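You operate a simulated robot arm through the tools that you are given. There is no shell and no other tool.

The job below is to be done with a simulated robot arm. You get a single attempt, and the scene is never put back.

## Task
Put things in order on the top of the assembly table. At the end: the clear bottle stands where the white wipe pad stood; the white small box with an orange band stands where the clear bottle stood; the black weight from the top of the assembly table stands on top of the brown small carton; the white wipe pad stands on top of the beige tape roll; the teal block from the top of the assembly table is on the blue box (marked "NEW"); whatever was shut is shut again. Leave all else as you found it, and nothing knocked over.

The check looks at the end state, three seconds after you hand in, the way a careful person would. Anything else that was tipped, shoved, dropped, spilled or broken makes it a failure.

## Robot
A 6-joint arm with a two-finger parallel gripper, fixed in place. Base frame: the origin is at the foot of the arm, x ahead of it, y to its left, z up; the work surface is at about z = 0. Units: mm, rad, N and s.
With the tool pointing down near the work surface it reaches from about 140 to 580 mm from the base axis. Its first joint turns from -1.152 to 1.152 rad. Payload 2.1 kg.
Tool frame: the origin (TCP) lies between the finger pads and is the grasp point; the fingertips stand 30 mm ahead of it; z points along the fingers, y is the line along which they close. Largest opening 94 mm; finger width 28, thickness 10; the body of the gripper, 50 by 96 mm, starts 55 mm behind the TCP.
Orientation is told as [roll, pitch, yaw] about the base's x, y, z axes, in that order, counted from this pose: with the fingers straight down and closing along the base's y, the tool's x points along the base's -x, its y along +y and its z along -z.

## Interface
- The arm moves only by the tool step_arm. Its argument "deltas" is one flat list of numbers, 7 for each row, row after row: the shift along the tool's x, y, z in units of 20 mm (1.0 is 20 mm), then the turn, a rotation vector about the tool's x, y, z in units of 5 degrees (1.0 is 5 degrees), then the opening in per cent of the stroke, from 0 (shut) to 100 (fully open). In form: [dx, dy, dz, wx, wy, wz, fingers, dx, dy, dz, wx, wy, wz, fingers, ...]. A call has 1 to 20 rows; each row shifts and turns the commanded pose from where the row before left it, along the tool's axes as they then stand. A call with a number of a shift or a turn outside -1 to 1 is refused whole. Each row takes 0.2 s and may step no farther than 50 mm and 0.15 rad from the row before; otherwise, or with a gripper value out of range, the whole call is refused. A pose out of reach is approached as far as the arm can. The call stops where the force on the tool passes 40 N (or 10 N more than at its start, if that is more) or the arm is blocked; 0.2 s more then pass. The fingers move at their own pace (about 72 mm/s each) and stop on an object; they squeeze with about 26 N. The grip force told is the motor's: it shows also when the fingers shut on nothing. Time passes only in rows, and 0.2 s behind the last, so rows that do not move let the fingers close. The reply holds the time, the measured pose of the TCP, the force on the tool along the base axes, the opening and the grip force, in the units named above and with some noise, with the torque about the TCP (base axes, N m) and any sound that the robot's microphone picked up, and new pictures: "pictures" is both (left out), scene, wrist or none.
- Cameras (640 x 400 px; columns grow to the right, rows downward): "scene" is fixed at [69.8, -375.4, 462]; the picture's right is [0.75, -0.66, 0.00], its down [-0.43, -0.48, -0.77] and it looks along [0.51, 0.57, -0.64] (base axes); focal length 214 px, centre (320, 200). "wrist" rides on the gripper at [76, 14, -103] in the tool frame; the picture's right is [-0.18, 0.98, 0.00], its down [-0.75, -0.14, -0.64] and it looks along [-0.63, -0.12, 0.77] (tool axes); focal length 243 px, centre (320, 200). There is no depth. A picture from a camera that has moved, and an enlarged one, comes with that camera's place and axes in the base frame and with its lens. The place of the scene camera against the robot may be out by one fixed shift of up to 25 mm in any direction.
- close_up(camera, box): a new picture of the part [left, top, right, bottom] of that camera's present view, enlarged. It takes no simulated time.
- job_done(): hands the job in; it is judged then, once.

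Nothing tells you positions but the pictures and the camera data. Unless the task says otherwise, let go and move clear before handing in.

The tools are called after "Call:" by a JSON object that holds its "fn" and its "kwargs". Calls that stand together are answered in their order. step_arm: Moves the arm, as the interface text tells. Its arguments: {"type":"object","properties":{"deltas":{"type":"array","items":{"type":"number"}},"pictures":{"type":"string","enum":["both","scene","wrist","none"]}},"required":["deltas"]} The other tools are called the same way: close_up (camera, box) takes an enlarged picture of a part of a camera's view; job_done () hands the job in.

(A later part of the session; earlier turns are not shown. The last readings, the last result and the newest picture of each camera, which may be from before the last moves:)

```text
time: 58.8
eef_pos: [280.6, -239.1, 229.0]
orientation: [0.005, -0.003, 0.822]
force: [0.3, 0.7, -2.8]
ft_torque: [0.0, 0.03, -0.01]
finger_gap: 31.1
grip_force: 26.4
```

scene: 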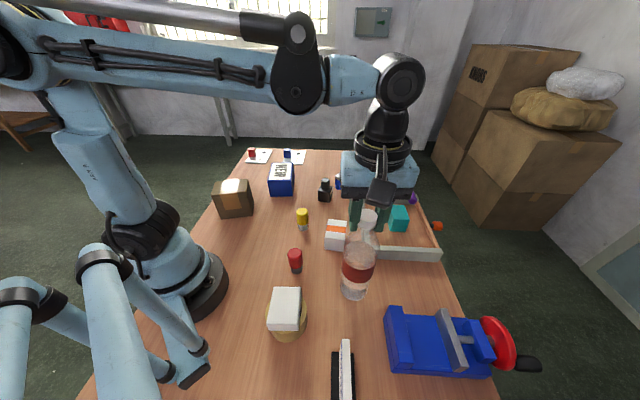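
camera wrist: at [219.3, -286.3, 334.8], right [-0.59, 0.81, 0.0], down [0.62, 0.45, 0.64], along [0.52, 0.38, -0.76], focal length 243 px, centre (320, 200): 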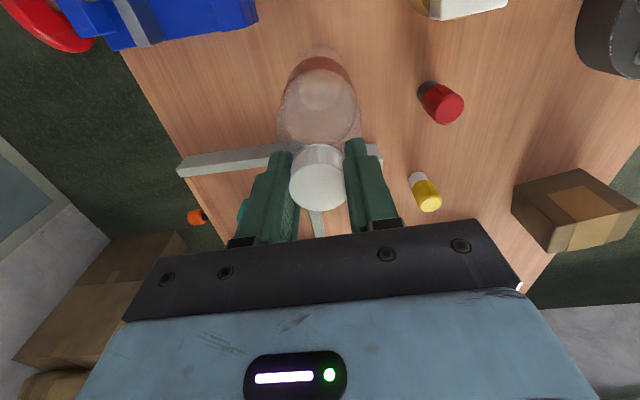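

Call:
{"fn": "step_arm", "kwargs": {"deltas": [0, 0, 0.06, 0, 0, 0, 0], "pictures": "none"}}

Call:
{"fn": "step_arm", "kwargs": {"deltas": [0, 0, 0.05, 0, 0, 0, 0], "pictures": "none"}}

Call:
{"fn": "step_arm", "kwargs": {"deltas": [0, 0, 0.05, 0, 0, 0, 0], "pictures": "none"}}

```text
time: 59.2
eef_pos: [281.5, -239.3, 227.8]
orientation: [0.003, -0.004, 0.819]
force: [0.5, 0.0, -2.2]
ft_torque: [0.02, -0.02, 0.0]
finger_gap: 31.0
grip_force: 26.2
```

```text
time: 59.6
eef_pos: [281.7, -239.2, 226.5]
orientation: [0.004, -0.002, 0.82]
force: [0.1, 0.8, 0.5]
ft_torque: [0.07, -0.05, -0.03]
finger_gap: 31.3
grip_force: 25.9
```

```text
time: 60.0
eef_pos: [280.7, -239.8, 226.5]
orientation: [0.004, -0.004, 0.821]
force: [-2.1, -0.2, 26.9]
ft_torque: [0.29, -0.06, 0.0]
finger_gap: 31.4
grip_force: 25.7
```

The bottle's base has met the table. I'll take the push off, then open gently and check it stands.

Call:
{"fn": "step_arm", "kwargs": {"deltas": [0, 0, -0.05, 0, 0, 0, 0, 0, 0, 0, 0, 0, 0, 34, 0, 0, 0, 0, 0, 0, 38, 0, 0, 0, 0, 0, 0, 45, 0, 0, 0, 0, 0, 0, 60, 0, 0, 0, 0, 0, 0, 80, 0, 0, 0, 0, 0, 0, 100]}}

Call:
{"fn": "close_up", "kwargs": {"camera": "scene", "box": [300, 180, 440, 320]}}

```text
time: 61.6
eef_pos: [281.4, -239.0, 226.1]
orientation: [0.003, -0.003, 0.82]
force: [0.2, 0.1, 0.2]
ft_torque: [0.02, 0.03, 0.03]
finger_gap: 94.0
grip_force: 0.1
camera wrist: at [219.1, -286.4, 329.7], right [-0.59, 0.81, 0.0], down [0.62, 0.45, 0.64], along [0.52, 0.38, -0.76], focal length 243 px, centre (320, 200)
```

scene: 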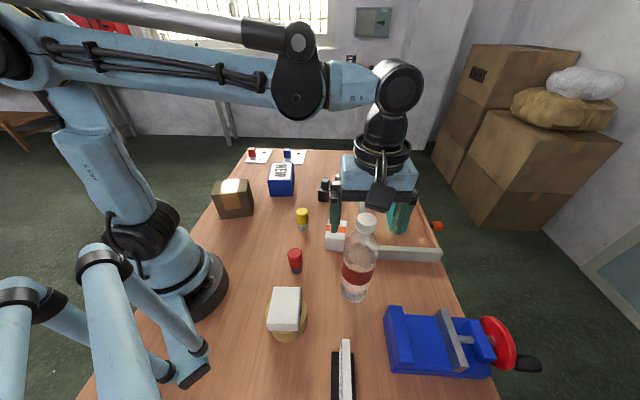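
wrist: 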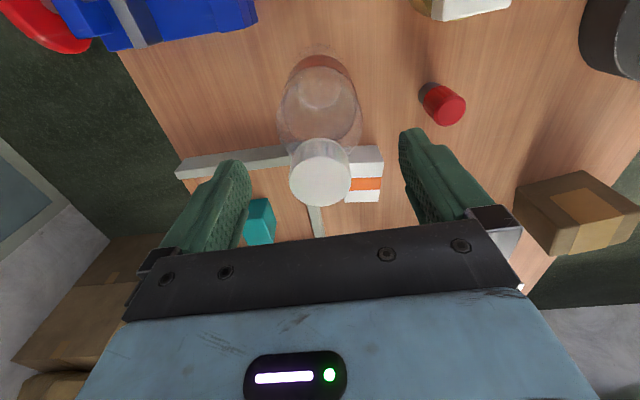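

```text
2.86 times, centred on (370, 250) of scene
camera zoom: at [69.8, -375.4, 462.0], right [0.75, -0.66, 0.0], down [-0.43, -0.48, -0.77], along [0.51, 0.57, -0.64], focal length 613 px, centre (177, 57)
```

zoom: 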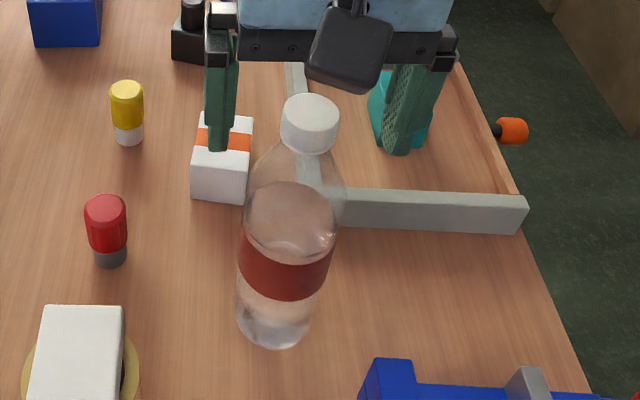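

The bottle stands upright where the pad was. I'll rise clear of it and go back to the box at its temporary spot.

Call:
{"fn": "step_arm", "kwargs": {"deltas": [0, 0, -0.5, 0, 0, 0, 100, 0, 0, -1, 0, 0, 0, 100, 0, 0, -1, 0, 0, 0, 100, 0, 0, -1, 0, 0, 0, 100, 0, 0, -1, 0, 0, 0, 100, -0.967, 0.265, 0, 0, 0, 0, 100, -0.967, 0.265, 0, 0, 0, 0, 100, -0.967, 0.265, 0, 0, 0, 0, 100, -0.967, 0.265, 0, 0, 0, 0, 100, -0.967, 0.265, 0, 0, 0, 0, 100, -0.967, 0.265, 0, 0, 0, 0, 100, -0.967, 0.265, 0, 0, 0, 0, 100, 0, 0, 0, 0, 0, 0.84, 100, 0, 0, 0, 0, 0, 0.84, 100, 0, 0, 1, 0, 0, 0, 100, 0, 0, 1, 0, 0, 0, 100, 0, 0, 1, 0, 0, 0, 100, 0, 0, 1, 0, 0, 0, 100, 0, 0, 1, 0, 0, 0, 100]}}

Call:
{"fn": "close_up", "kwargs": {"camera": "wrist", "box": [240, 20, 400, 180]}}

Call:
{"fn": "close_up", "kwargs": {"camera": "scene", "box": [270, 160, 430, 320]}}

```text
time: 65.6
eef_pos: [345.8, -115.0, 216.9]
orientation: [0.002, -0.004, 0.674]
force: [0.5, -0.2, -0.3]
ft_torque: [-0.03, 0.0, 0.01]
finger_gap: 93.8
grip_force: 0.1
camera wrist: at [277.6, -152.2, 319.9], right [-0.47, 0.88, 0.0], down [0.68, 0.36, 0.64], along [0.57, 0.3, -0.77], focal length 243 px, centre (320, 200)
```

scene: 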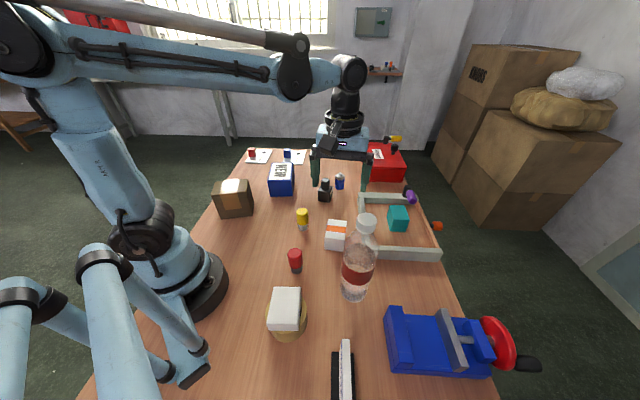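
wrist: 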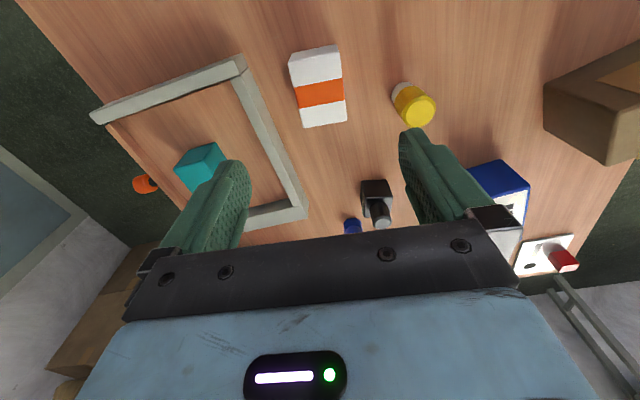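

```text
2.50 times, centred on (320, 100) of wrist
camera zoom: at [277.6, -152.2, 319.9], right [-0.47, 0.88, 0.0], down [0.68, 0.36, 0.64], along [0.57, 0.3, -0.77], focal length 606 px, centre (320, 450)
```

zoom: 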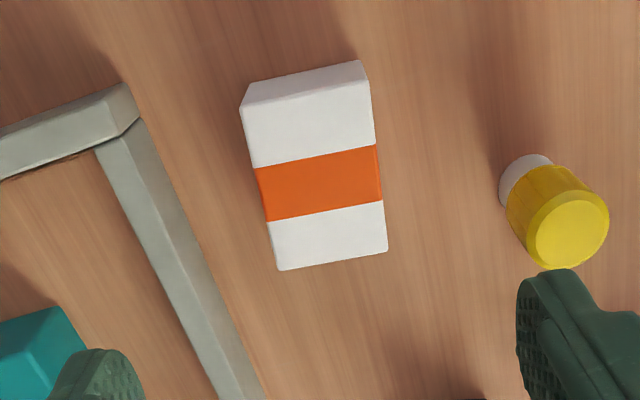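

```text
2.50 times, centred on (350, 240) of scene
camera zoom: at [69.8, -375.4, 462.0], right [0.75, -0.66, 0.0], down [-0.43, -0.48, -0.77], along [0.51, 0.57, -0.64], focal length 536 px, centre (245, 100)
```

zoom: 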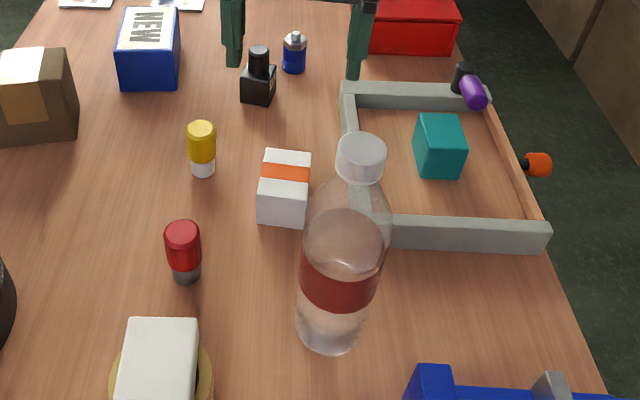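

The box is still in place under the gripper. I'll descend and grip it again.

Call:
{"fn": "step_arm", "kwargs": {"deltas": [0, 0, 1, 0, 0, 0, 85, 0, 0, 1, 0, 0, 0, 85, 0, 0, 1, 0, 0, 0, 85, 0, 0, 1, 0, 0, 0, 85, 0, 0, 1, 0, 0, 0, 85, 0, 0, 1, 0, 0, 0, 85, 0, 0, 1, 0, 0, 0, 85, 0, 0, 1, 0, 0, 0, 85, 0, 0, 1, 0, 0, 0, 85, 0, 0, 0.12, 0, 0, 0, 85, 0, 0, 0, 0, 0, 0, 0, 0, 0, 0, 0, 0, 0, 0, 0, 0, 0, 0, 0, 0, 0, 0, 0, 0, 0, 0, 0, 0]}}

```text
time: 68.6
eef_pos: [346.0, -115.3, 35.2]
orientation: [0.003, -0.004, 0.673]
force: [0.8, -0.2, 0.0]
ft_torque: [0.03, 0.01, -0.02]
finger_gap: 55.8
grip_force: 25.9
camera wrist: at [278.2, -151.6, 137.8], right [-0.47, 0.88, 0.0], down [0.68, 0.36, 0.64], along [0.57, 0.3, -0.77], focal length 243 px, centre (320, 200)
```

scene: 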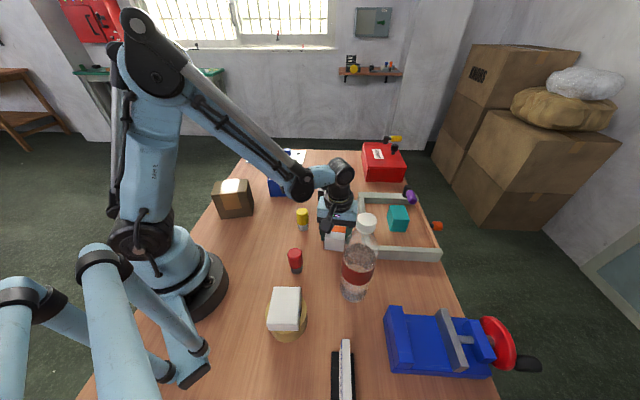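
wrist: 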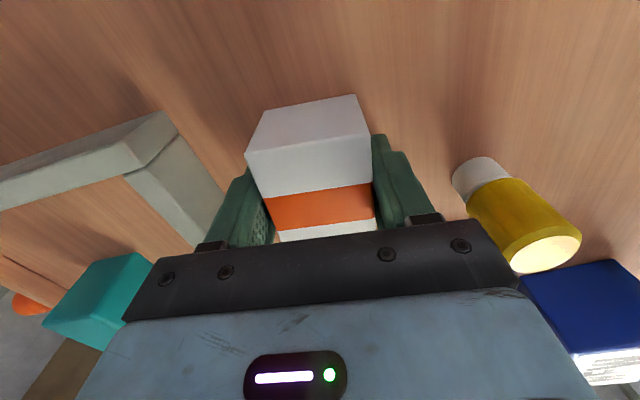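

The box is held again. I'll lift it well clear and carry it to the bottle's old place at about (342, 352).

Call:
{"fn": "step_arm", "kwargs": {"deltas": [0, 0, -0.5, 0, 0, 0, 0, 0, 0, -1, 0, 0, 0, 0, 0, 0, -1, 0, 0, 0, 0, 0, 0, -1, 0, 0, 0, 0, 0, 0, -1, 0, 0, 0, 0, 0, 0, -1, 0, 0, 0, 0, 0, 0, -1, 0, 0, 0, 0, 0, 0, -0.5, 0, 0, 0, 0, -0.6, 0.766, 0, 0, 0, 0, 0, -0.6, 0.766, 0, 0, 0, 0, 0, -0.6, 0.766, 0, 0, 0, 0, 0, -0.6, 0.766, 0, 0, 0, 0, 0, -0.6, 0.766, 0, 0, 0, 0, 0, -0.6, 0.766, 0, 0, 0, 0, 0, -0.6, 0.766, 0, 0, 0, 0, 0, -0.6, 0.766, 0, 0, 0, 0, 0, -0.6, 0.766, 0, 0, 0, 0, 0, -0.6, 0.766, 0, 0, 0, 0, 0, -0.6, 0.766, 0, 0, 0, 0, 0, -0.6, 0.766, 0, 0, 0, 0, 0]}}

Call:
{"fn": "step_arm", "kwargs": {"deltas": [-0.6, 0.766, 0, 0, 0, 0, 0, -0.6, 0.766, 0, 0, 0, 0, 0, -0.6, 0.766, 0, 0, 0, 0, 0, -0.6, 0.766, 0, 0, 0, 0, 0, -0.6, 0.766, 0, 0, 0, 0, 0, -0.6, 0.766, 0, 0, 0, 0, 0, -0.6, 0.766, 0, 0, 0, 0, 0, -0.6, 0.766, 0, 0, 0, 0, 0, -0.6, 0.766, 0, 0, 0, 0, 0, -0.6, 0.766, 0, 0, 0, 0, 0, -0.6, 0.766, 0, 0, 0, 0, 0, -0.6, 0.766, 0, 0, 0, 0, 0]}}

Call:
{"fn": "close_up", "kwargs": {"camera": "scene", "box": [190, 90, 350, 220]}}

```text
time: 72.8
eef_pos: [344.2, 118.1, 175.8]
orientation: [0.003, -0.003, 0.672]
force: [0.2, 1.1, -0.8]
ft_torque: [-0.03, 0.01, -0.01]
finger_gap: 55.8
grip_force: 26.0
camera wrist: at [276.5, 81.3, 279.6], right [-0.47, 0.88, 0.0], down [0.68, 0.36, 0.64], along [0.57, 0.3, -0.77], focal length 243 px, centre (320, 200)
```

scene: 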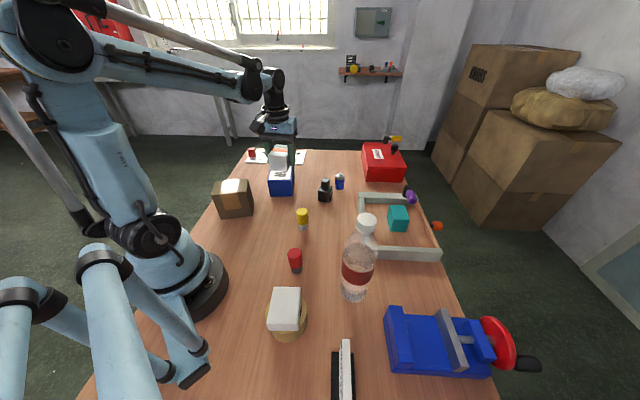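
wrist: 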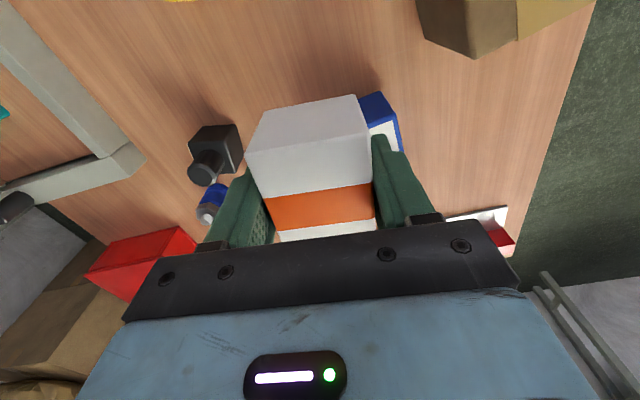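

```text
time: 75.4
eef_pos: [342.1, 351.6, 178.0]
orientation: [0.004, -0.003, 0.674]
force: [-0.2, 0.8, -1.1]
ft_torque: [0.0, 0.02, -0.01]
finger_gap: 55.9
grip_force: 26.2
camera wrist: at [273.9, 314.2, 280.5], right [-0.47, 0.88, 0.0], down [0.68, 0.36, 0.64], along [0.57, 0.31, -0.77], focal length 243 px, centre (320, 200)
```

scene: 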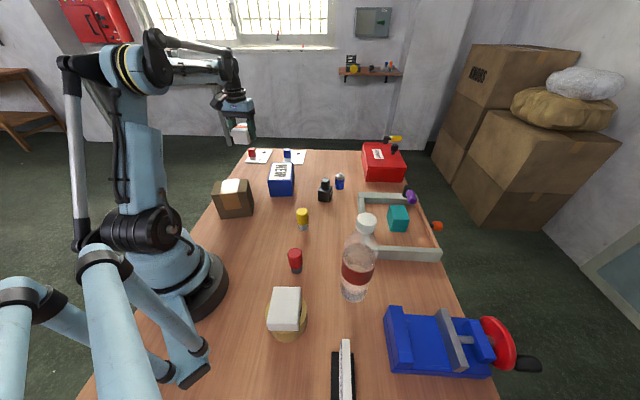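
wrist: 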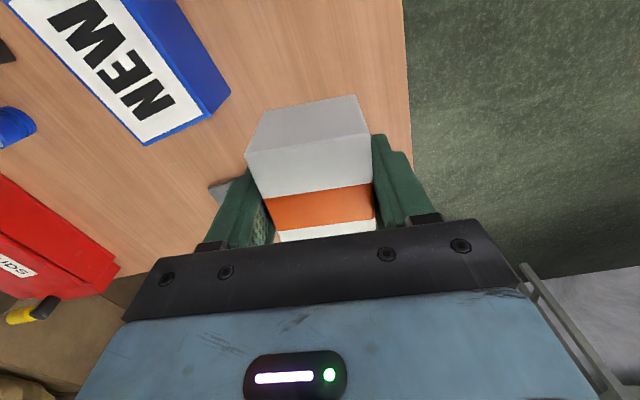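

```text
3.08 times, centred on (270, 155) of scene
camera zoom: at [69.8, -375.4, 462.0], right [0.75, -0.66, 0.0], down [-0.43, -0.48, -0.77], along [0.51, 0.57, -0.64], focal length 660 px, centre (474, 338)
```

zoom: 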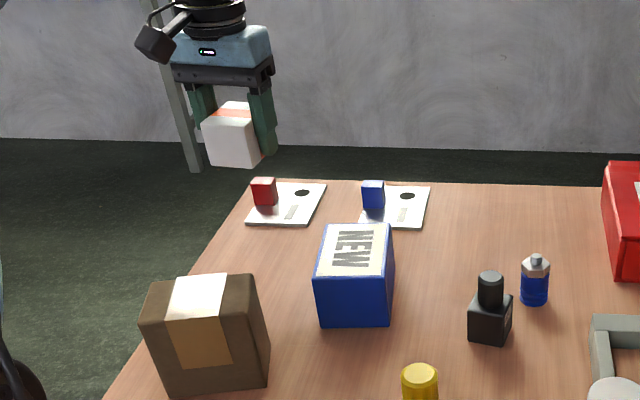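

The box is above the bottle's old spot, with the card and the "NEW" box clear of it. I'll lower it onto the table.

Call:
{"fn": "step_arm", "kwargs": {"deltas": [0, 0, 1, 0, 0, 0, 0, 0, 0, 1, 0, 0, 0, 0, 0, 0, 1, 0, 0, 0, 0, 0, 0, 1, 0, 0, 0, 0, 0, 0, 1, 0, 0, 0, 0, 0, 0, 1, 0, 0, 0, 0, 0, 0, 0.7, 0, 0, 0, 0, 0, 0, 0.3, 0, 0, 0, 0]}}

Call:
{"fn": "close_up", "kwargs": {"camera": "scene", "box": [190, 90, 350, 220]}}

```text
time: 77.2
eef_pos: [342.8, 352.3, 37.5]
orientation: [0.003, -0.003, 0.674]
force: [0.3, 0.2, -0.7]
ft_torque: [-0.01, -0.02, 0.01]
finger_gap: 55.7
grip_force: 26.0
camera wrist: at [274.2, 314.9, 140.2], right [-0.47, 0.88, 0.0], down [0.68, 0.36, 0.64], along [0.57, 0.31, -0.77], focal length 243 px, centre (320, 200)
```

scene: 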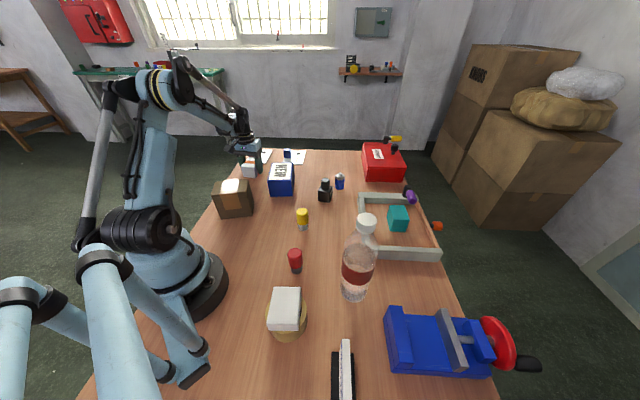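
wrist: 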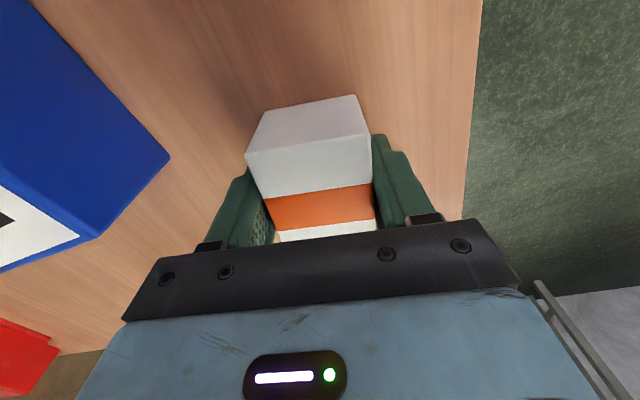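

```text
3.08 times, centred on (270, 155) of scene
camera zoom: at [69.8, -375.4, 462.0], right [0.75, -0.66, 0.0], down [-0.43, -0.48, -0.77], along [0.51, 0.57, -0.64], focal length 660 px, centre (474, 338)
```

zoom: 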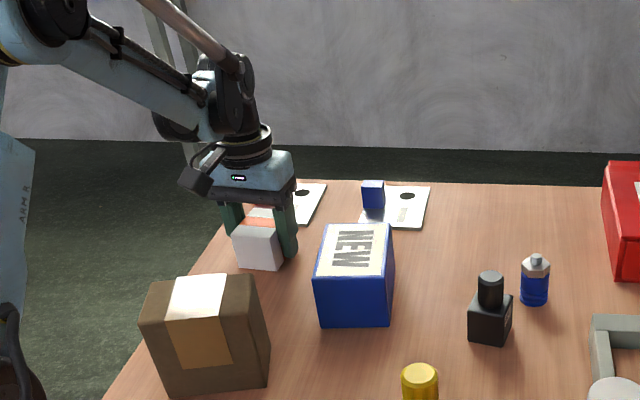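

Position matches the bottle's old footprint. I'll touch down, open and rise.

Call:
{"fn": "step_arm", "kwargs": {"deltas": [0, 0, 0.1, 0, 0, 0, 0, 0, 0, 0, 0, 0, 0, 64, 0, 0, 0, 0, 0, 0, 72, 0, 0, 0, 0, 0, 0, 80, 0, 0, 0, 0, 0, 0, 80], "pictures": "none"}}

Call:
{"fn": "step_arm", "kwargs": {"deltas": [0, 0, -0.5, 0, 0, 0, 80, 0, 0, -1, 0, 0, 0, 80, 0, 0, -1, 0, 0, 0, 80, 0, 0, -1, 0, 0, 0, 80, 0, 0, -1, 0, 0, 0, 80, 0, 0, -1, 0, 0, 0, 80, 0, 0, -1, 0, 0, 0, 100, 0, 0, -1, 0, 0, 0, 100, 0, 0, -1, 0, 0, 0, 100, 0, 0, -1, 0, 0, 0, 100, 0, 0, -1, 0, 0, 0, 100, 0, 0, -1, 0, 0, 0, 100]}}

Call:
{"fn": "close_up", "kwargs": {"camera": "scene", "box": [190, 90, 350, 220]}}

Call:
{"fn": "close_up", "kwargs": {"camera": "wrist", "box": [40, 0, 400, 200]}}

```text
time: 78.4
eef_pos: [341.4, 352.6, 34.6]
orientation: [0.003, -0.006, 0.674]
force: [0.0, -0.4, -0.1]
ft_torque: [-0.01, -0.01, 0.01]
finger_gap: 75.4
grip_force: 0.0
```

```text
time: 81.0
eef_pos: [341.8, 350.4, 263.9]
orientation: [0.004, -0.005, 0.675]
force: [-0.2, 0.1, -0.1]
ft_torque: [0.03, 0.02, 0.03]
finger_gap: 93.8
grip_force: 0.0
camera wrist: at [273.4, 313.4, 368.5], right [-0.47, 0.88, 0.0], down [0.68, 0.36, 0.64], along [0.57, 0.3, -0.77], focal length 243 px, centre (320, 200)
```

scene: 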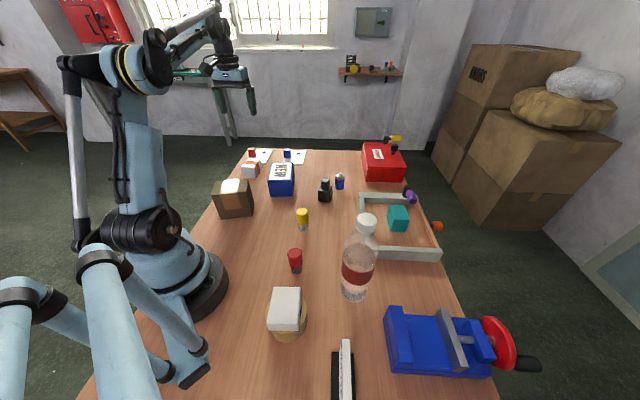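
wrist: 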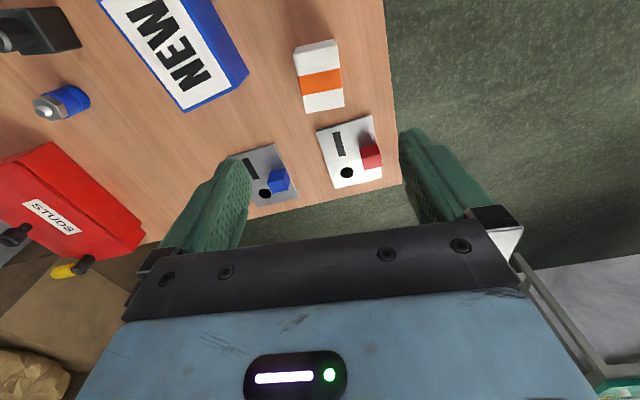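

```text
3.08 times, centred on (270, 155) of scene
camera zoom: at [69.8, -375.4, 462.0], right [0.75, -0.66, 0.0], down [-0.43, -0.48, -0.77], along [0.51, 0.57, -0.64], focal length 660 px, centre (474, 338)
```

zoom: 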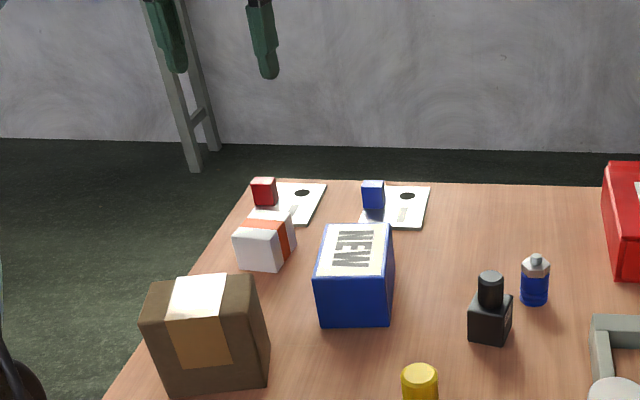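

```text
1.78 times, centred on (220, 100) of wrist
camera zoom: at [273.4, 313.4, 368.5], right [-0.47, 0.88, 0.0], down [0.68, 0.36, 0.64], along [0.57, 0.3, -0.77], focal length 431 px, centre (498, 378)
```

zoom: 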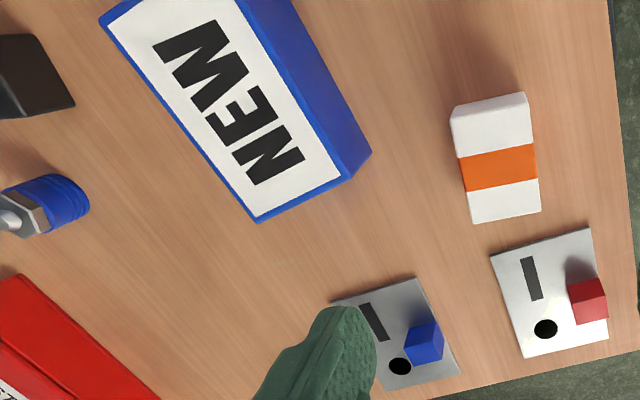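

The box stands in the bottle's old place. Now I go look at the black weight from above, near (445, 30).

Call:
{"fn": "step_arm", "kwargs": {"deltas": [0.404, -0.919, 0, 0, 0, 0, 100, 0.404, -0.919, 0, 0, 0, 0, 100, 0.404, -0.919, 0, 0, 0, 0, 100, 0.404, -0.919, 0, 0, 0, 0, 100, 0.404, -0.919, 0, 0, 0, 0, 100, 0.404, -0.919, 0, 0, 0, 0, 100, 0.404, -0.919, 0, 0, 0, 0, 100, 0.404, -0.919, 0, 0, 0, 0, 100, 0.404, -0.919, 0, 0, 0, 0, 100, 0.404, -0.919, 0, 0, 0, 0, 100, 0.404, -0.919, 0, 0, 0, 0, 100, 0.404, -0.919, 0, 0, 0, 0, 100, 0.404, -0.919, 0, 0, 0, 0, 100, 0.404, -0.919, 0, 0, 0, 0, 100, 0.404, -0.919, 0, 0, 0, 0, 100, 0.404, -0.919, 0, 0, 0, 0, 100, 0.404, -0.919, 0, 0, 0, 0, 100]}}

Call:
{"fn": "close_up", "kwargs": {"camera": "wrist", "box": [240, 30, 400, 190]}}

Call:
{"fn": "close_up", "kwargs": {"camera": "wrist", "box": [400, 0, 640, 200]}}

```text
time: 84.6
eef_pos: [431.4, 21.1, 262.8]
orientation: [0.003, -0.004, 0.674]
force: [-0.1, 0.8, 0.3]
ft_torque: [0.03, 0.01, 0.0]
finger_gap: 94.1
grip_force: 0.1
camera wrist: at [361.9, -16.9, 367.0], right [-0.47, 0.88, 0.0], down [0.68, 0.36, 0.64], along [0.57, 0.31, -0.77], focal length 243 px, centre (320, 200)
```

scene: 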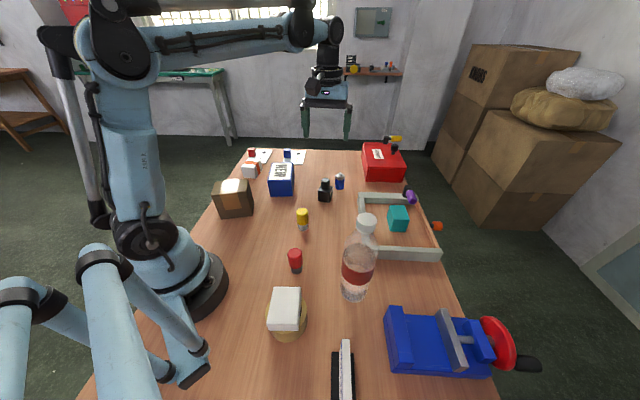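
wrist: 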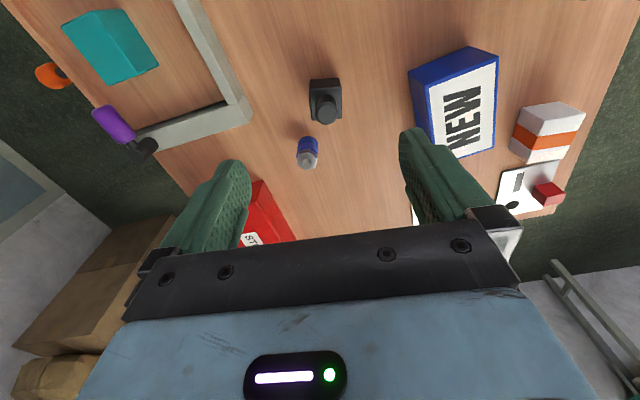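

```text
2.50 times, centred on (320, 110) of wrist
camera zoom: at [361.9, -16.9, 367.0], right [-0.47, 0.88, 0.0], down [0.68, 0.36, 0.64], along [0.57, 0.31, -0.77], focal length 606 px, centre (320, 425)
```

zoom: 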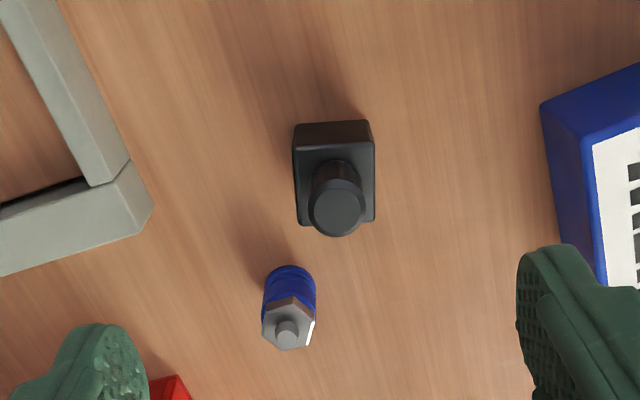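

```text
2.00 times, centred on (520, 100) of wrist
camera zoom: at [361.9, -16.9, 367.0], right [-0.47, 0.88, 0.0], down [0.68, 0.36, 0.64], along [0.57, 0.31, -0.77], focal length 485 px, centre (-80, 400)
```

zoom: 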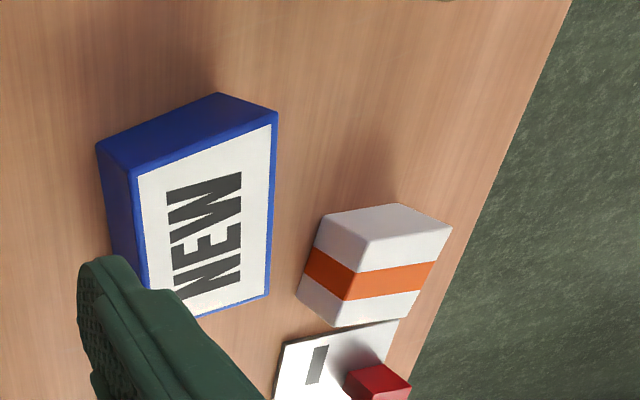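

The weight is a ~40 mm black block with a knob on top, about 73 mm high overall, near (455, 43). I'll move over it, turn to match its sides and come partway down to check.

Call:
{"fn": "step_arm", "kwargs": {"deltas": [-0.74, 0.058, 0, 0, 0, 0, 100, -0.74, 0.058, 0, 0, 0, 0, 100, 0, 0, 0, 0, 0, 0.62, 100, 0, 0, 0, 0, 0, 0.62, 100, 0, 0, 1, 0, 0, 0, 100, 0, 0, 1, 0, 0, 0, 100, 0, 0, 1, 0, 0, 0, 100, 0, 0, 1, 0, 0, 0, 100, 0, 0, 1, 0, 0, 0, 100]}}

Call:
{"fn": "close_up", "kwargs": {"camera": "wrist", "box": [240, 30, 400, 190]}}

```text
time: 86.6
eef_pos: [452.8, 41.9, 163.3]
orientation: [0.003, -0.001, 0.564]
force: [0.1, 0.3, 1.1]
ft_torque: [-0.02, 0.0, -0.02]
finger_gap: 93.9
grip_force: 0.0
camera wrist: at [380.0, 11.3, 266.5], right [-0.37, 0.93, 0.0], down [0.71, 0.28, 0.64], along [0.6, 0.24, -0.77], focal length 243 px, centre (320, 200)
```

scene: 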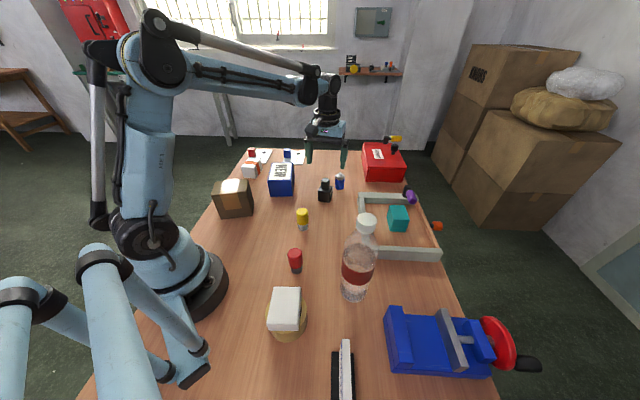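
wrist: 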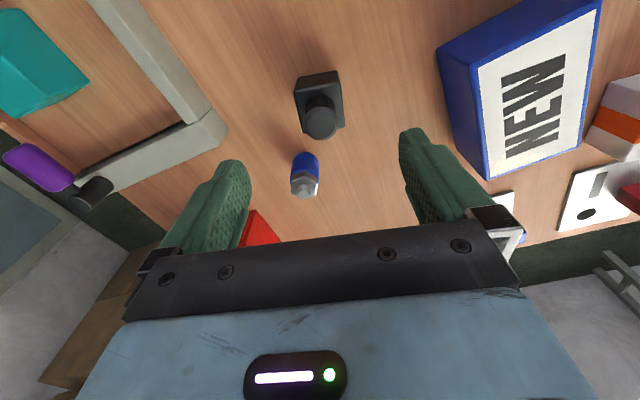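

```text
2.50 times, centred on (320, 110) of wrist
camera zoom: at [380.0, 11.3, 266.5], right [-0.37, 0.93, 0.0], down [0.71, 0.28, 0.64], along [0.6, 0.24, -0.77], focal length 606 px, centre (320, 425)
```

zoom: 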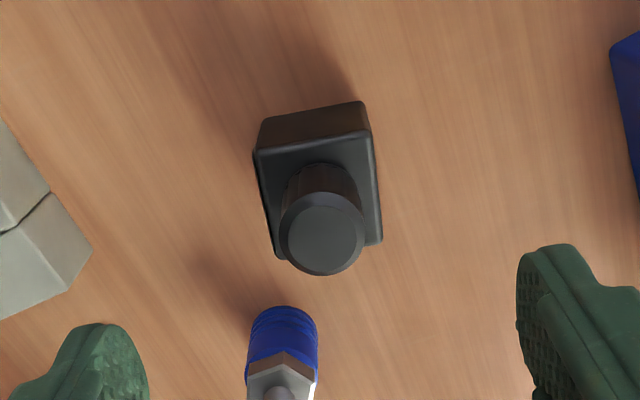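

The block is centred and aligned under the gripper. I'll descend to grip the block's sides below the knob.

Call:
{"fn": "step_arm", "kwargs": {"deltas": [0, 0, 1, 0, 0, 0, 90, 0, 0, 1, 0, 0, 0, 90, 0, 0, 1, 0, 0, 0, 90, 0, 0, 1, 0, 0, 0, 90, 0, 0, 1, 0, 0, 0, 90, 0, 0, 1, 0, 0, 0, 90, 0, 0, 0.05, 0, 0, 0, 90, 0, 0, 0, 0, 0, 0, 60, 0, 0, 0, 0, 0, 0, 48, 0, 0, 0, 0, 0, 0, 0, 0, 0, 0, 0, 0, 0, 0, 0, 0, 0, 0, 0, 0, 0]}}

```text
time: 89.2
eef_pos: [451.3, 42.1, 42.9]
orientation: [0.006, -0.002, 0.564]
force: [-0.8, -1.5, 0.6]
ft_torque: [0.03, 0.02, 0.04]
finger_gap: 46.3
grip_force: 26.1
camera wrist: at [379.7, 12.1, 146.0], right [-0.37, 0.93, 0.0], down [0.71, 0.28, 0.64], along [0.6, 0.24, -0.77], focal length 243 px, centre (320, 200)
```

scene: 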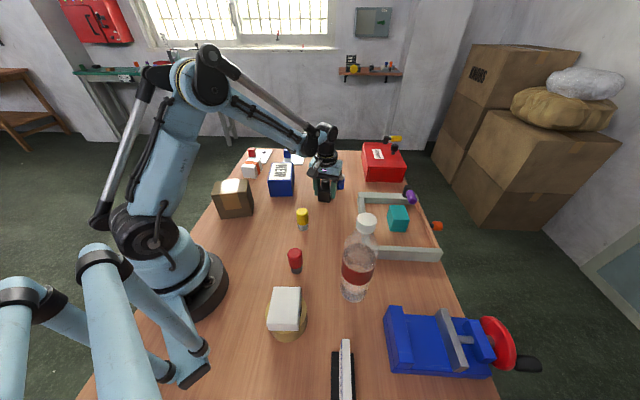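
wrist: 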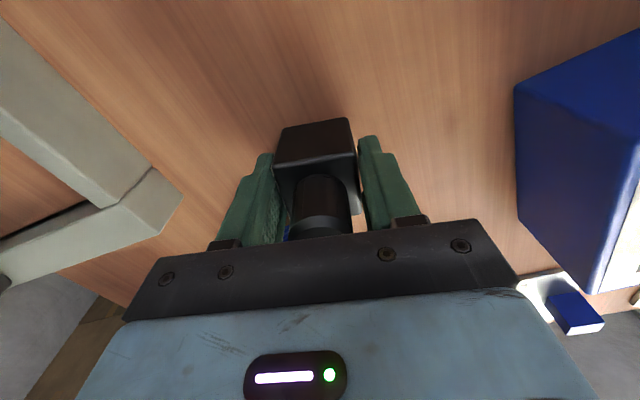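

The weight is gripped (46 mm). I'll lift a little to feel its weight.

Call:
{"fn": "step_arm", "kwargs": {"deltas": [0, 0, -0.3, 0, 0, 0, 0, 0, 0, -0.6, 0, 0, 0, 0, 0, 0, 0, 0, 0, 0, 0], "pictures": "both"}}

Call:
{"fn": "close_up", "kwargs": {"camera": "scene", "box": [270, 120, 390, 220]}}

```text
time: 90.0
eef_pos: [450.7, 41.3, 60.7]
orientation: [0.006, -0.003, 0.565]
force: [-0.8, 0.5, -3.8]
ft_torque: [0.05, -0.01, 0.01]
finger_gap: 46.3
grip_force: 25.9
camera wrist: at [379.8, 12.2, 163.8], right [-0.37, 0.93, 0.0], down [0.71, 0.28, 0.64], along [0.6, 0.24, -0.77], focal length 243 px, centre (320, 200)
```

scene: 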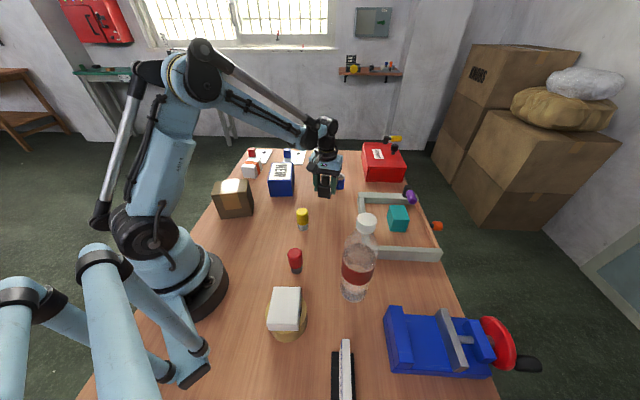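
wrist: 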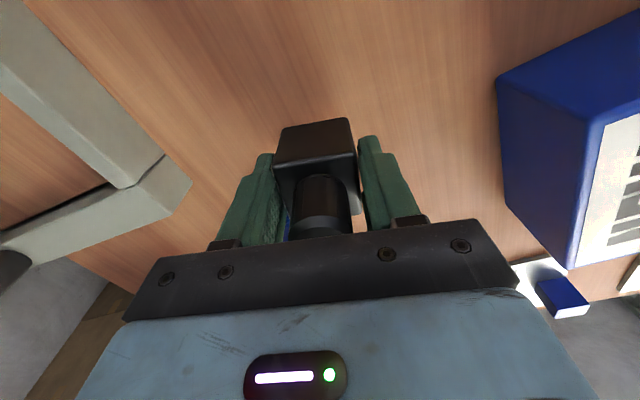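

```text
4.00 times, centred on (330, 170) of scene
camera zoom: at [69.8, -375.4, 462.0], right [0.75, -0.66, 0.0], down [-0.43, -0.48, -0.77], along [0.51, 0.57, -0.64], focal length 858 px, centre (280, 320)
```

zoom: 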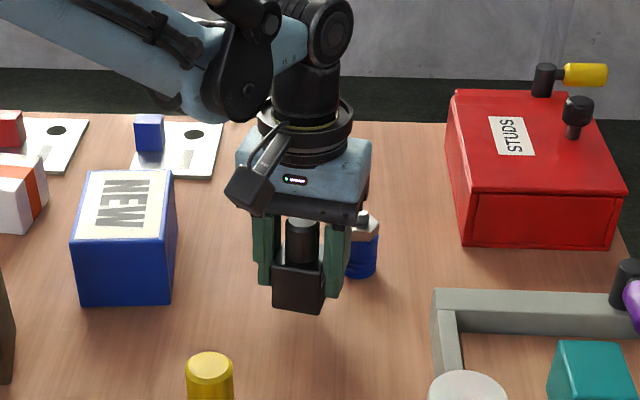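

It weighs about 0.4 kg and is held firmly. I'll lift it high and carry it towards the brown carton, stopping short to measure the carton's top.

Call:
{"fn": "step_arm", "kwargs": {"deltas": [0, 0, -0.5, 0, 0, 0, 0, 0, 0, -1, 0, 0, 0, 0, 0, 0, -1, 0, 0, 0, 0, 0, 0, -1, 0, 0, 0, 0, 0, 0, -1, 0, 0, 0, 0, 0, 0, -1, 0, 0, 0, 0, 0, 0, -1, 0, 0, 0, 0, 0.893, 0.684, 0, 0, 0, 0, 0, 0.893, 0.684, 0, 0, 0, 0, 0, 0.893, 0.684, 0, 0, 0, 0, 0, 0.893, 0.684, 0, 0, 0, 0, 0, 0.893, 0.684, 0, 0, 0, 0, 0, 0.893, 0.684, 0, 0, 0, 0, 0, 0.893, 0.684, 0, 0, 0, 0, 0, 0.893, 0.684, 0, 0, 0, 0, 0, 0.893, 0.684, 0, 0, 0, 0, 0, 0.893, 0.684, 0, 0, 0, 0, 0]}}

Call:
{"fn": "close_up", "kwargs": {"camera": "wrist", "box": [380, 0, 600, 180]}}

Call:
{"fn": "close_up", "kwargs": {"camera": "scene", "box": [190, 150, 330, 260]}}

```text
time: 93.6
eef_pos: [227.5, 61.1, 191.0]
orientation: [0.004, -0.002, 0.565]
force: [0.1, 0.1, -3.3]
ft_torque: [0.0, 0.02, 0.01]
finger_gap: 46.4
grip_force: 26.5
camera wrist: at [155.3, 31.5, 294.7], right [-0.37, 0.93, 0.0], down [0.71, 0.28, 0.64], along [0.6, 0.24, -0.77], focal length 243 px, centre (320, 200)
```

scene: 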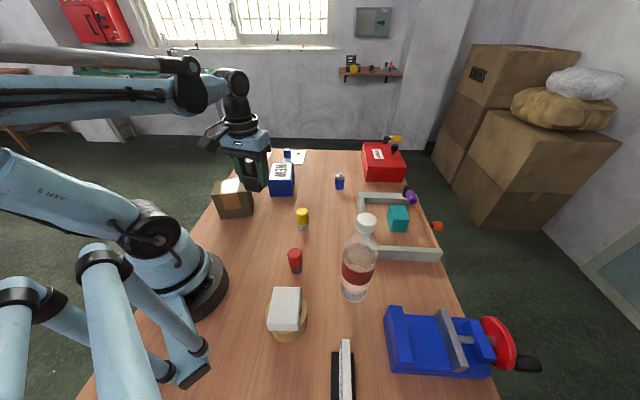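
wrist: 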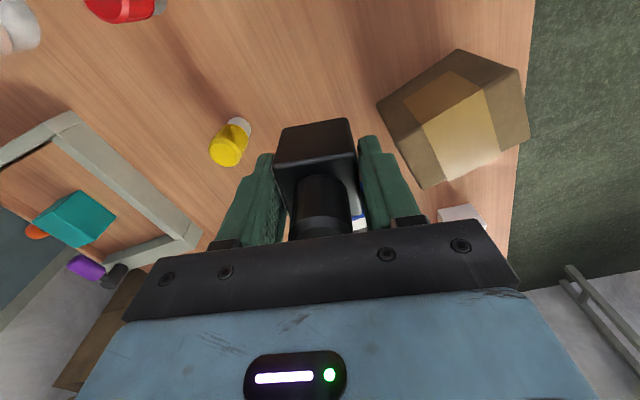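

```text
2.22 times, centred on (490, 90) of wrist
camera zoom: at [155.3, 31.5, 294.7], right [-0.37, 0.93, 0.0], down [0.71, 0.28, 0.64], along [0.6, 0.24, -0.77], focal length 539 px, centre (-58, 444)
```

zoom: 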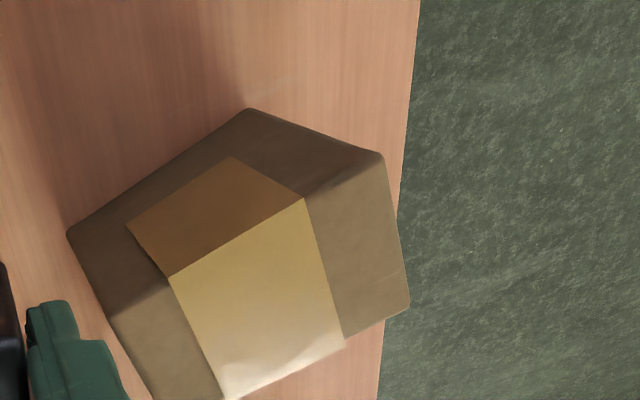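

```text
3.64 times, centred on (260, 205) of scene
camera zoom: at [69.8, -375.4, 462.0], right [0.75, -0.66, 0.0], down [-0.43, -0.48, -0.77], along [0.51, 0.57, -0.64], focal length 780 px, centre (538, 182)
```

zoom: 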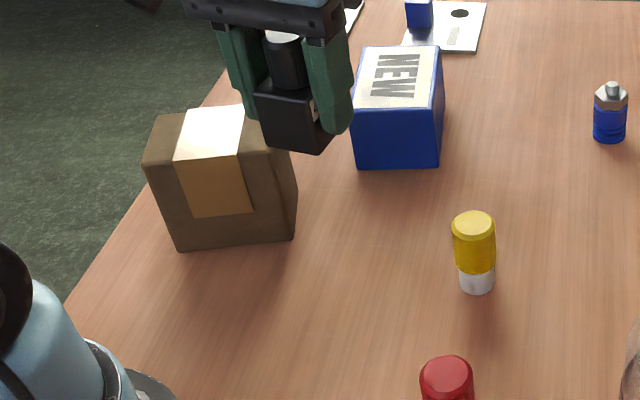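

The carton is about 95 × 66 mm and 95 mm tall, with its top centre near (197, 184). I'll bring the weight over the centre and check before lowering.

Call:
{"fn": "step_arm", "kwargs": {"deltas": [-0.286, 0.858, 0, 0, 0, 0, 0, -0.286, 0.858, 0, 0, 0, 0, 0, -0.286, 0.858, 0, 0, 0, 0, 0, -0.286, 0.858, 0, 0, 0, 0, 0, -0.286, 0.858, 0, 0, 0, 0, 0, -0.286, 0.858, 0, 0, 0, 0, 0, -0.286, 0.858, 0, 0, 0, 0, 0]}}

Call:
{"fn": "close_up", "kwargs": {"camera": "wrist", "box": [220, 20, 420, 240]}}

Call:
{"fn": "close_up", "kwargs": {"camera": "scene", "box": [180, 120, 300, 240]}}

```text
time: 95.2
eef_pos: [196.1, 184.2, 191.0]
orientation: [0.004, -0.003, 0.566]
force: [-0.4, -0.5, -3.8]
ft_torque: [0.04, -0.01, -0.02]
finger_gap: 46.1
grip_force: 25.9
camera wrist: at [124.3, 154.5, 294.4], right [-0.37, 0.93, 0.0], down [0.71, 0.28, 0.64], along [0.6, 0.24, -0.77], focal length 243 px, centre (320, 200)
```

scene: 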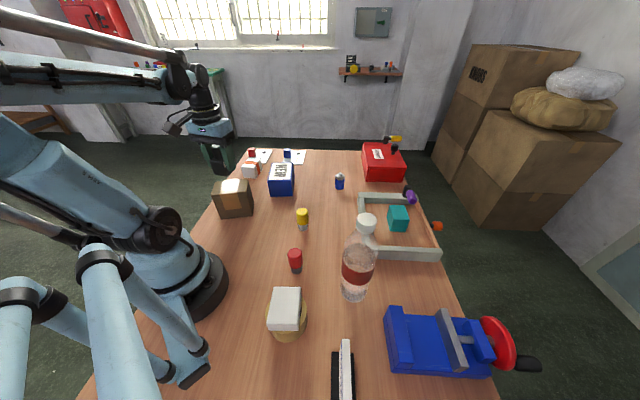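
wrist: 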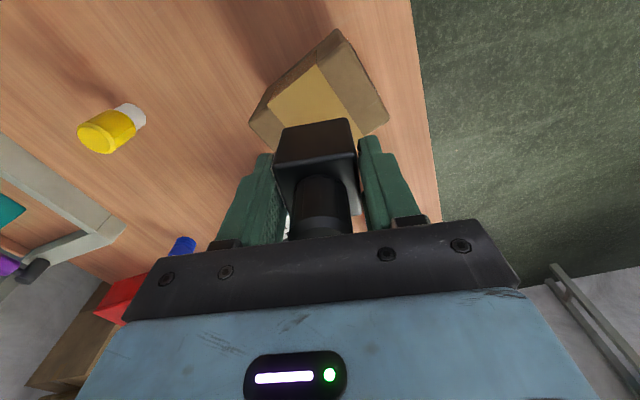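

```text
1.82 times, centred on (320, 130) of wrist
camera zoom: at [124.3, 154.5, 294.4], right [-0.37, 0.93, 0.0], down [0.71, 0.28, 0.64], along [0.6, 0.24, -0.77], focal length 441 px, centre (320, 327)
```

zoom: 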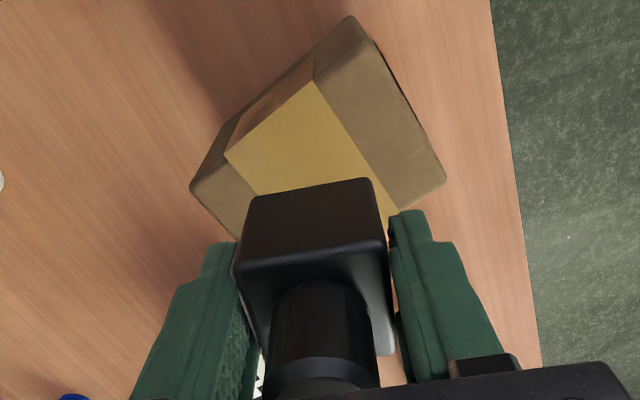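

```text
3.33 times, centred on (240, 180) of scene
camera zoom: at [69.8, -375.4, 462.0], right [0.75, -0.66, 0.0], down [-0.43, -0.48, -0.77], along [0.51, 0.57, -0.64], focal length 715 px, centre (587, 267)
```

zoom: 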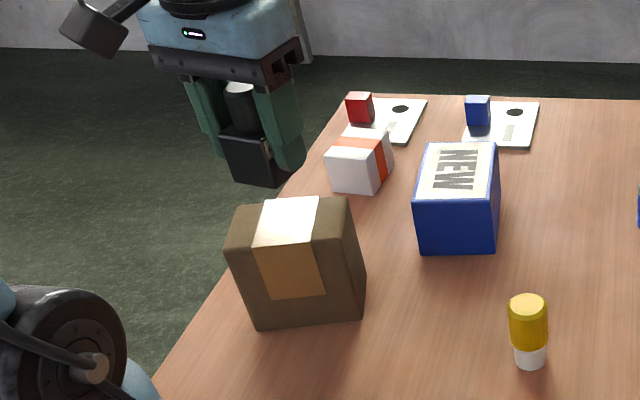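

The weight is right over the carton's centre. I'll lower to just above the top and then creep to contact.

Call:
{"fn": "step_arm", "kwargs": {"deltas": [0, 0, 0.8, 0, 0, 0, 0, 0, 0, 0.8, 0, 0, 0, 0, 0, 0, 0.5, 0, 0, 0, 0, 0, 0, 0, 0, 0, 0, 0]}}

Call:
{"fn": "close_up", "kwargs": {"camera": "scene", "box": [180, 120, 300, 240]}}

```text
time: 96.2
eef_pos: [196.8, 183.8, 149.0]
orientation: [0.006, -0.002, 0.566]
force: [0.6, 0.0, -5.0]
ft_torque: [0.03, -0.02, 0.0]
finger_gap: 46.0
grip_force: 25.9
camera wrist: at [124.2, 153.7, 252.4], right [-0.37, 0.93, 0.0], down [0.71, 0.28, 0.64], along [0.6, 0.24, -0.77], focal length 243 px, centre (320, 200)
```

scene: 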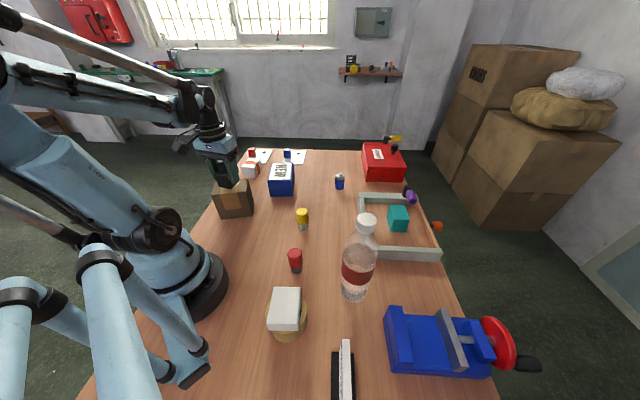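
wrist: 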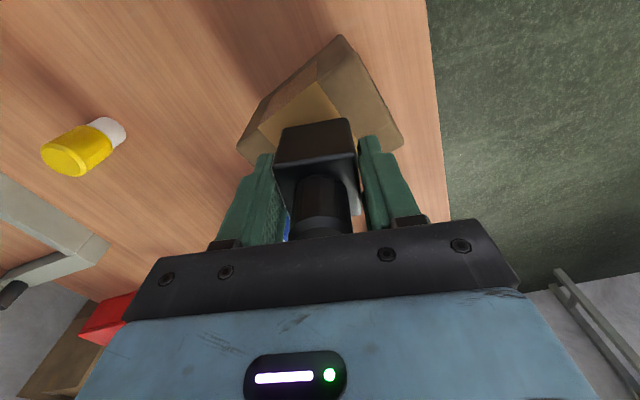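

```text
3.33 times, centred on (240, 180) of scene
camera zoom: at [69.8, -375.4, 462.0], right [0.75, -0.66, 0.0], down [-0.43, -0.48, -0.77], along [0.51, 0.57, -0.64], focal length 715 px, centre (587, 267)
```

zoom: 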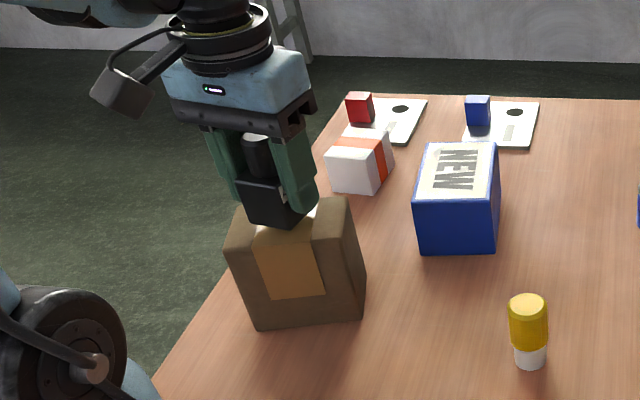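

It's just above the carton top. Creeping down in small steps.

Call:
{"fn": "step_arm", "kwargs": {"deltas": [0, 0, 0.1, 0, 0, 0, 0, 0, 0, 0.1, 0, 0, 0, 0], "pictures": "none"}}

Call:
{"fn": "step_arm", "kwargs": {"deltas": [0, 0, 0.1, 0, 0, 0, 0], "pictures": "none"}}

Call:
{"fn": "step_arm", "kwargs": {"deltas": [0, 0, 0.08, 0, 0, 0, 0], "pictures": "none"}}

```text
time: 96.8
eef_pos: [197.0, 183.0, 145.4]
orientation: [0.005, -0.002, 0.565]
force: [0.6, 0.4, -4.1]
ft_torque: [0.01, 0.02, 0.01]
finger_gap: 46.2
grip_force: 26.4
```

```text
time: 97.2
eef_pos: [194.6, 183.3, 144.3]
orientation: [0.005, -0.001, 0.566]
force: [-0.6, 0.3, -4.3]
ft_torque: [0.0, 0.01, -0.03]
finger_gap: 46.1
grip_force: 26.2
```

```text
time: 97.6
eef_pos: [197.0, 183.8, 142.6]
orientation: [0.006, -0.002, 0.565]
force: [-1.6, -1.5, 18.0]
ft_torque: [-0.03, -0.01, 0.02]
finger_gap: 46.4
grip_force: 26.1
```

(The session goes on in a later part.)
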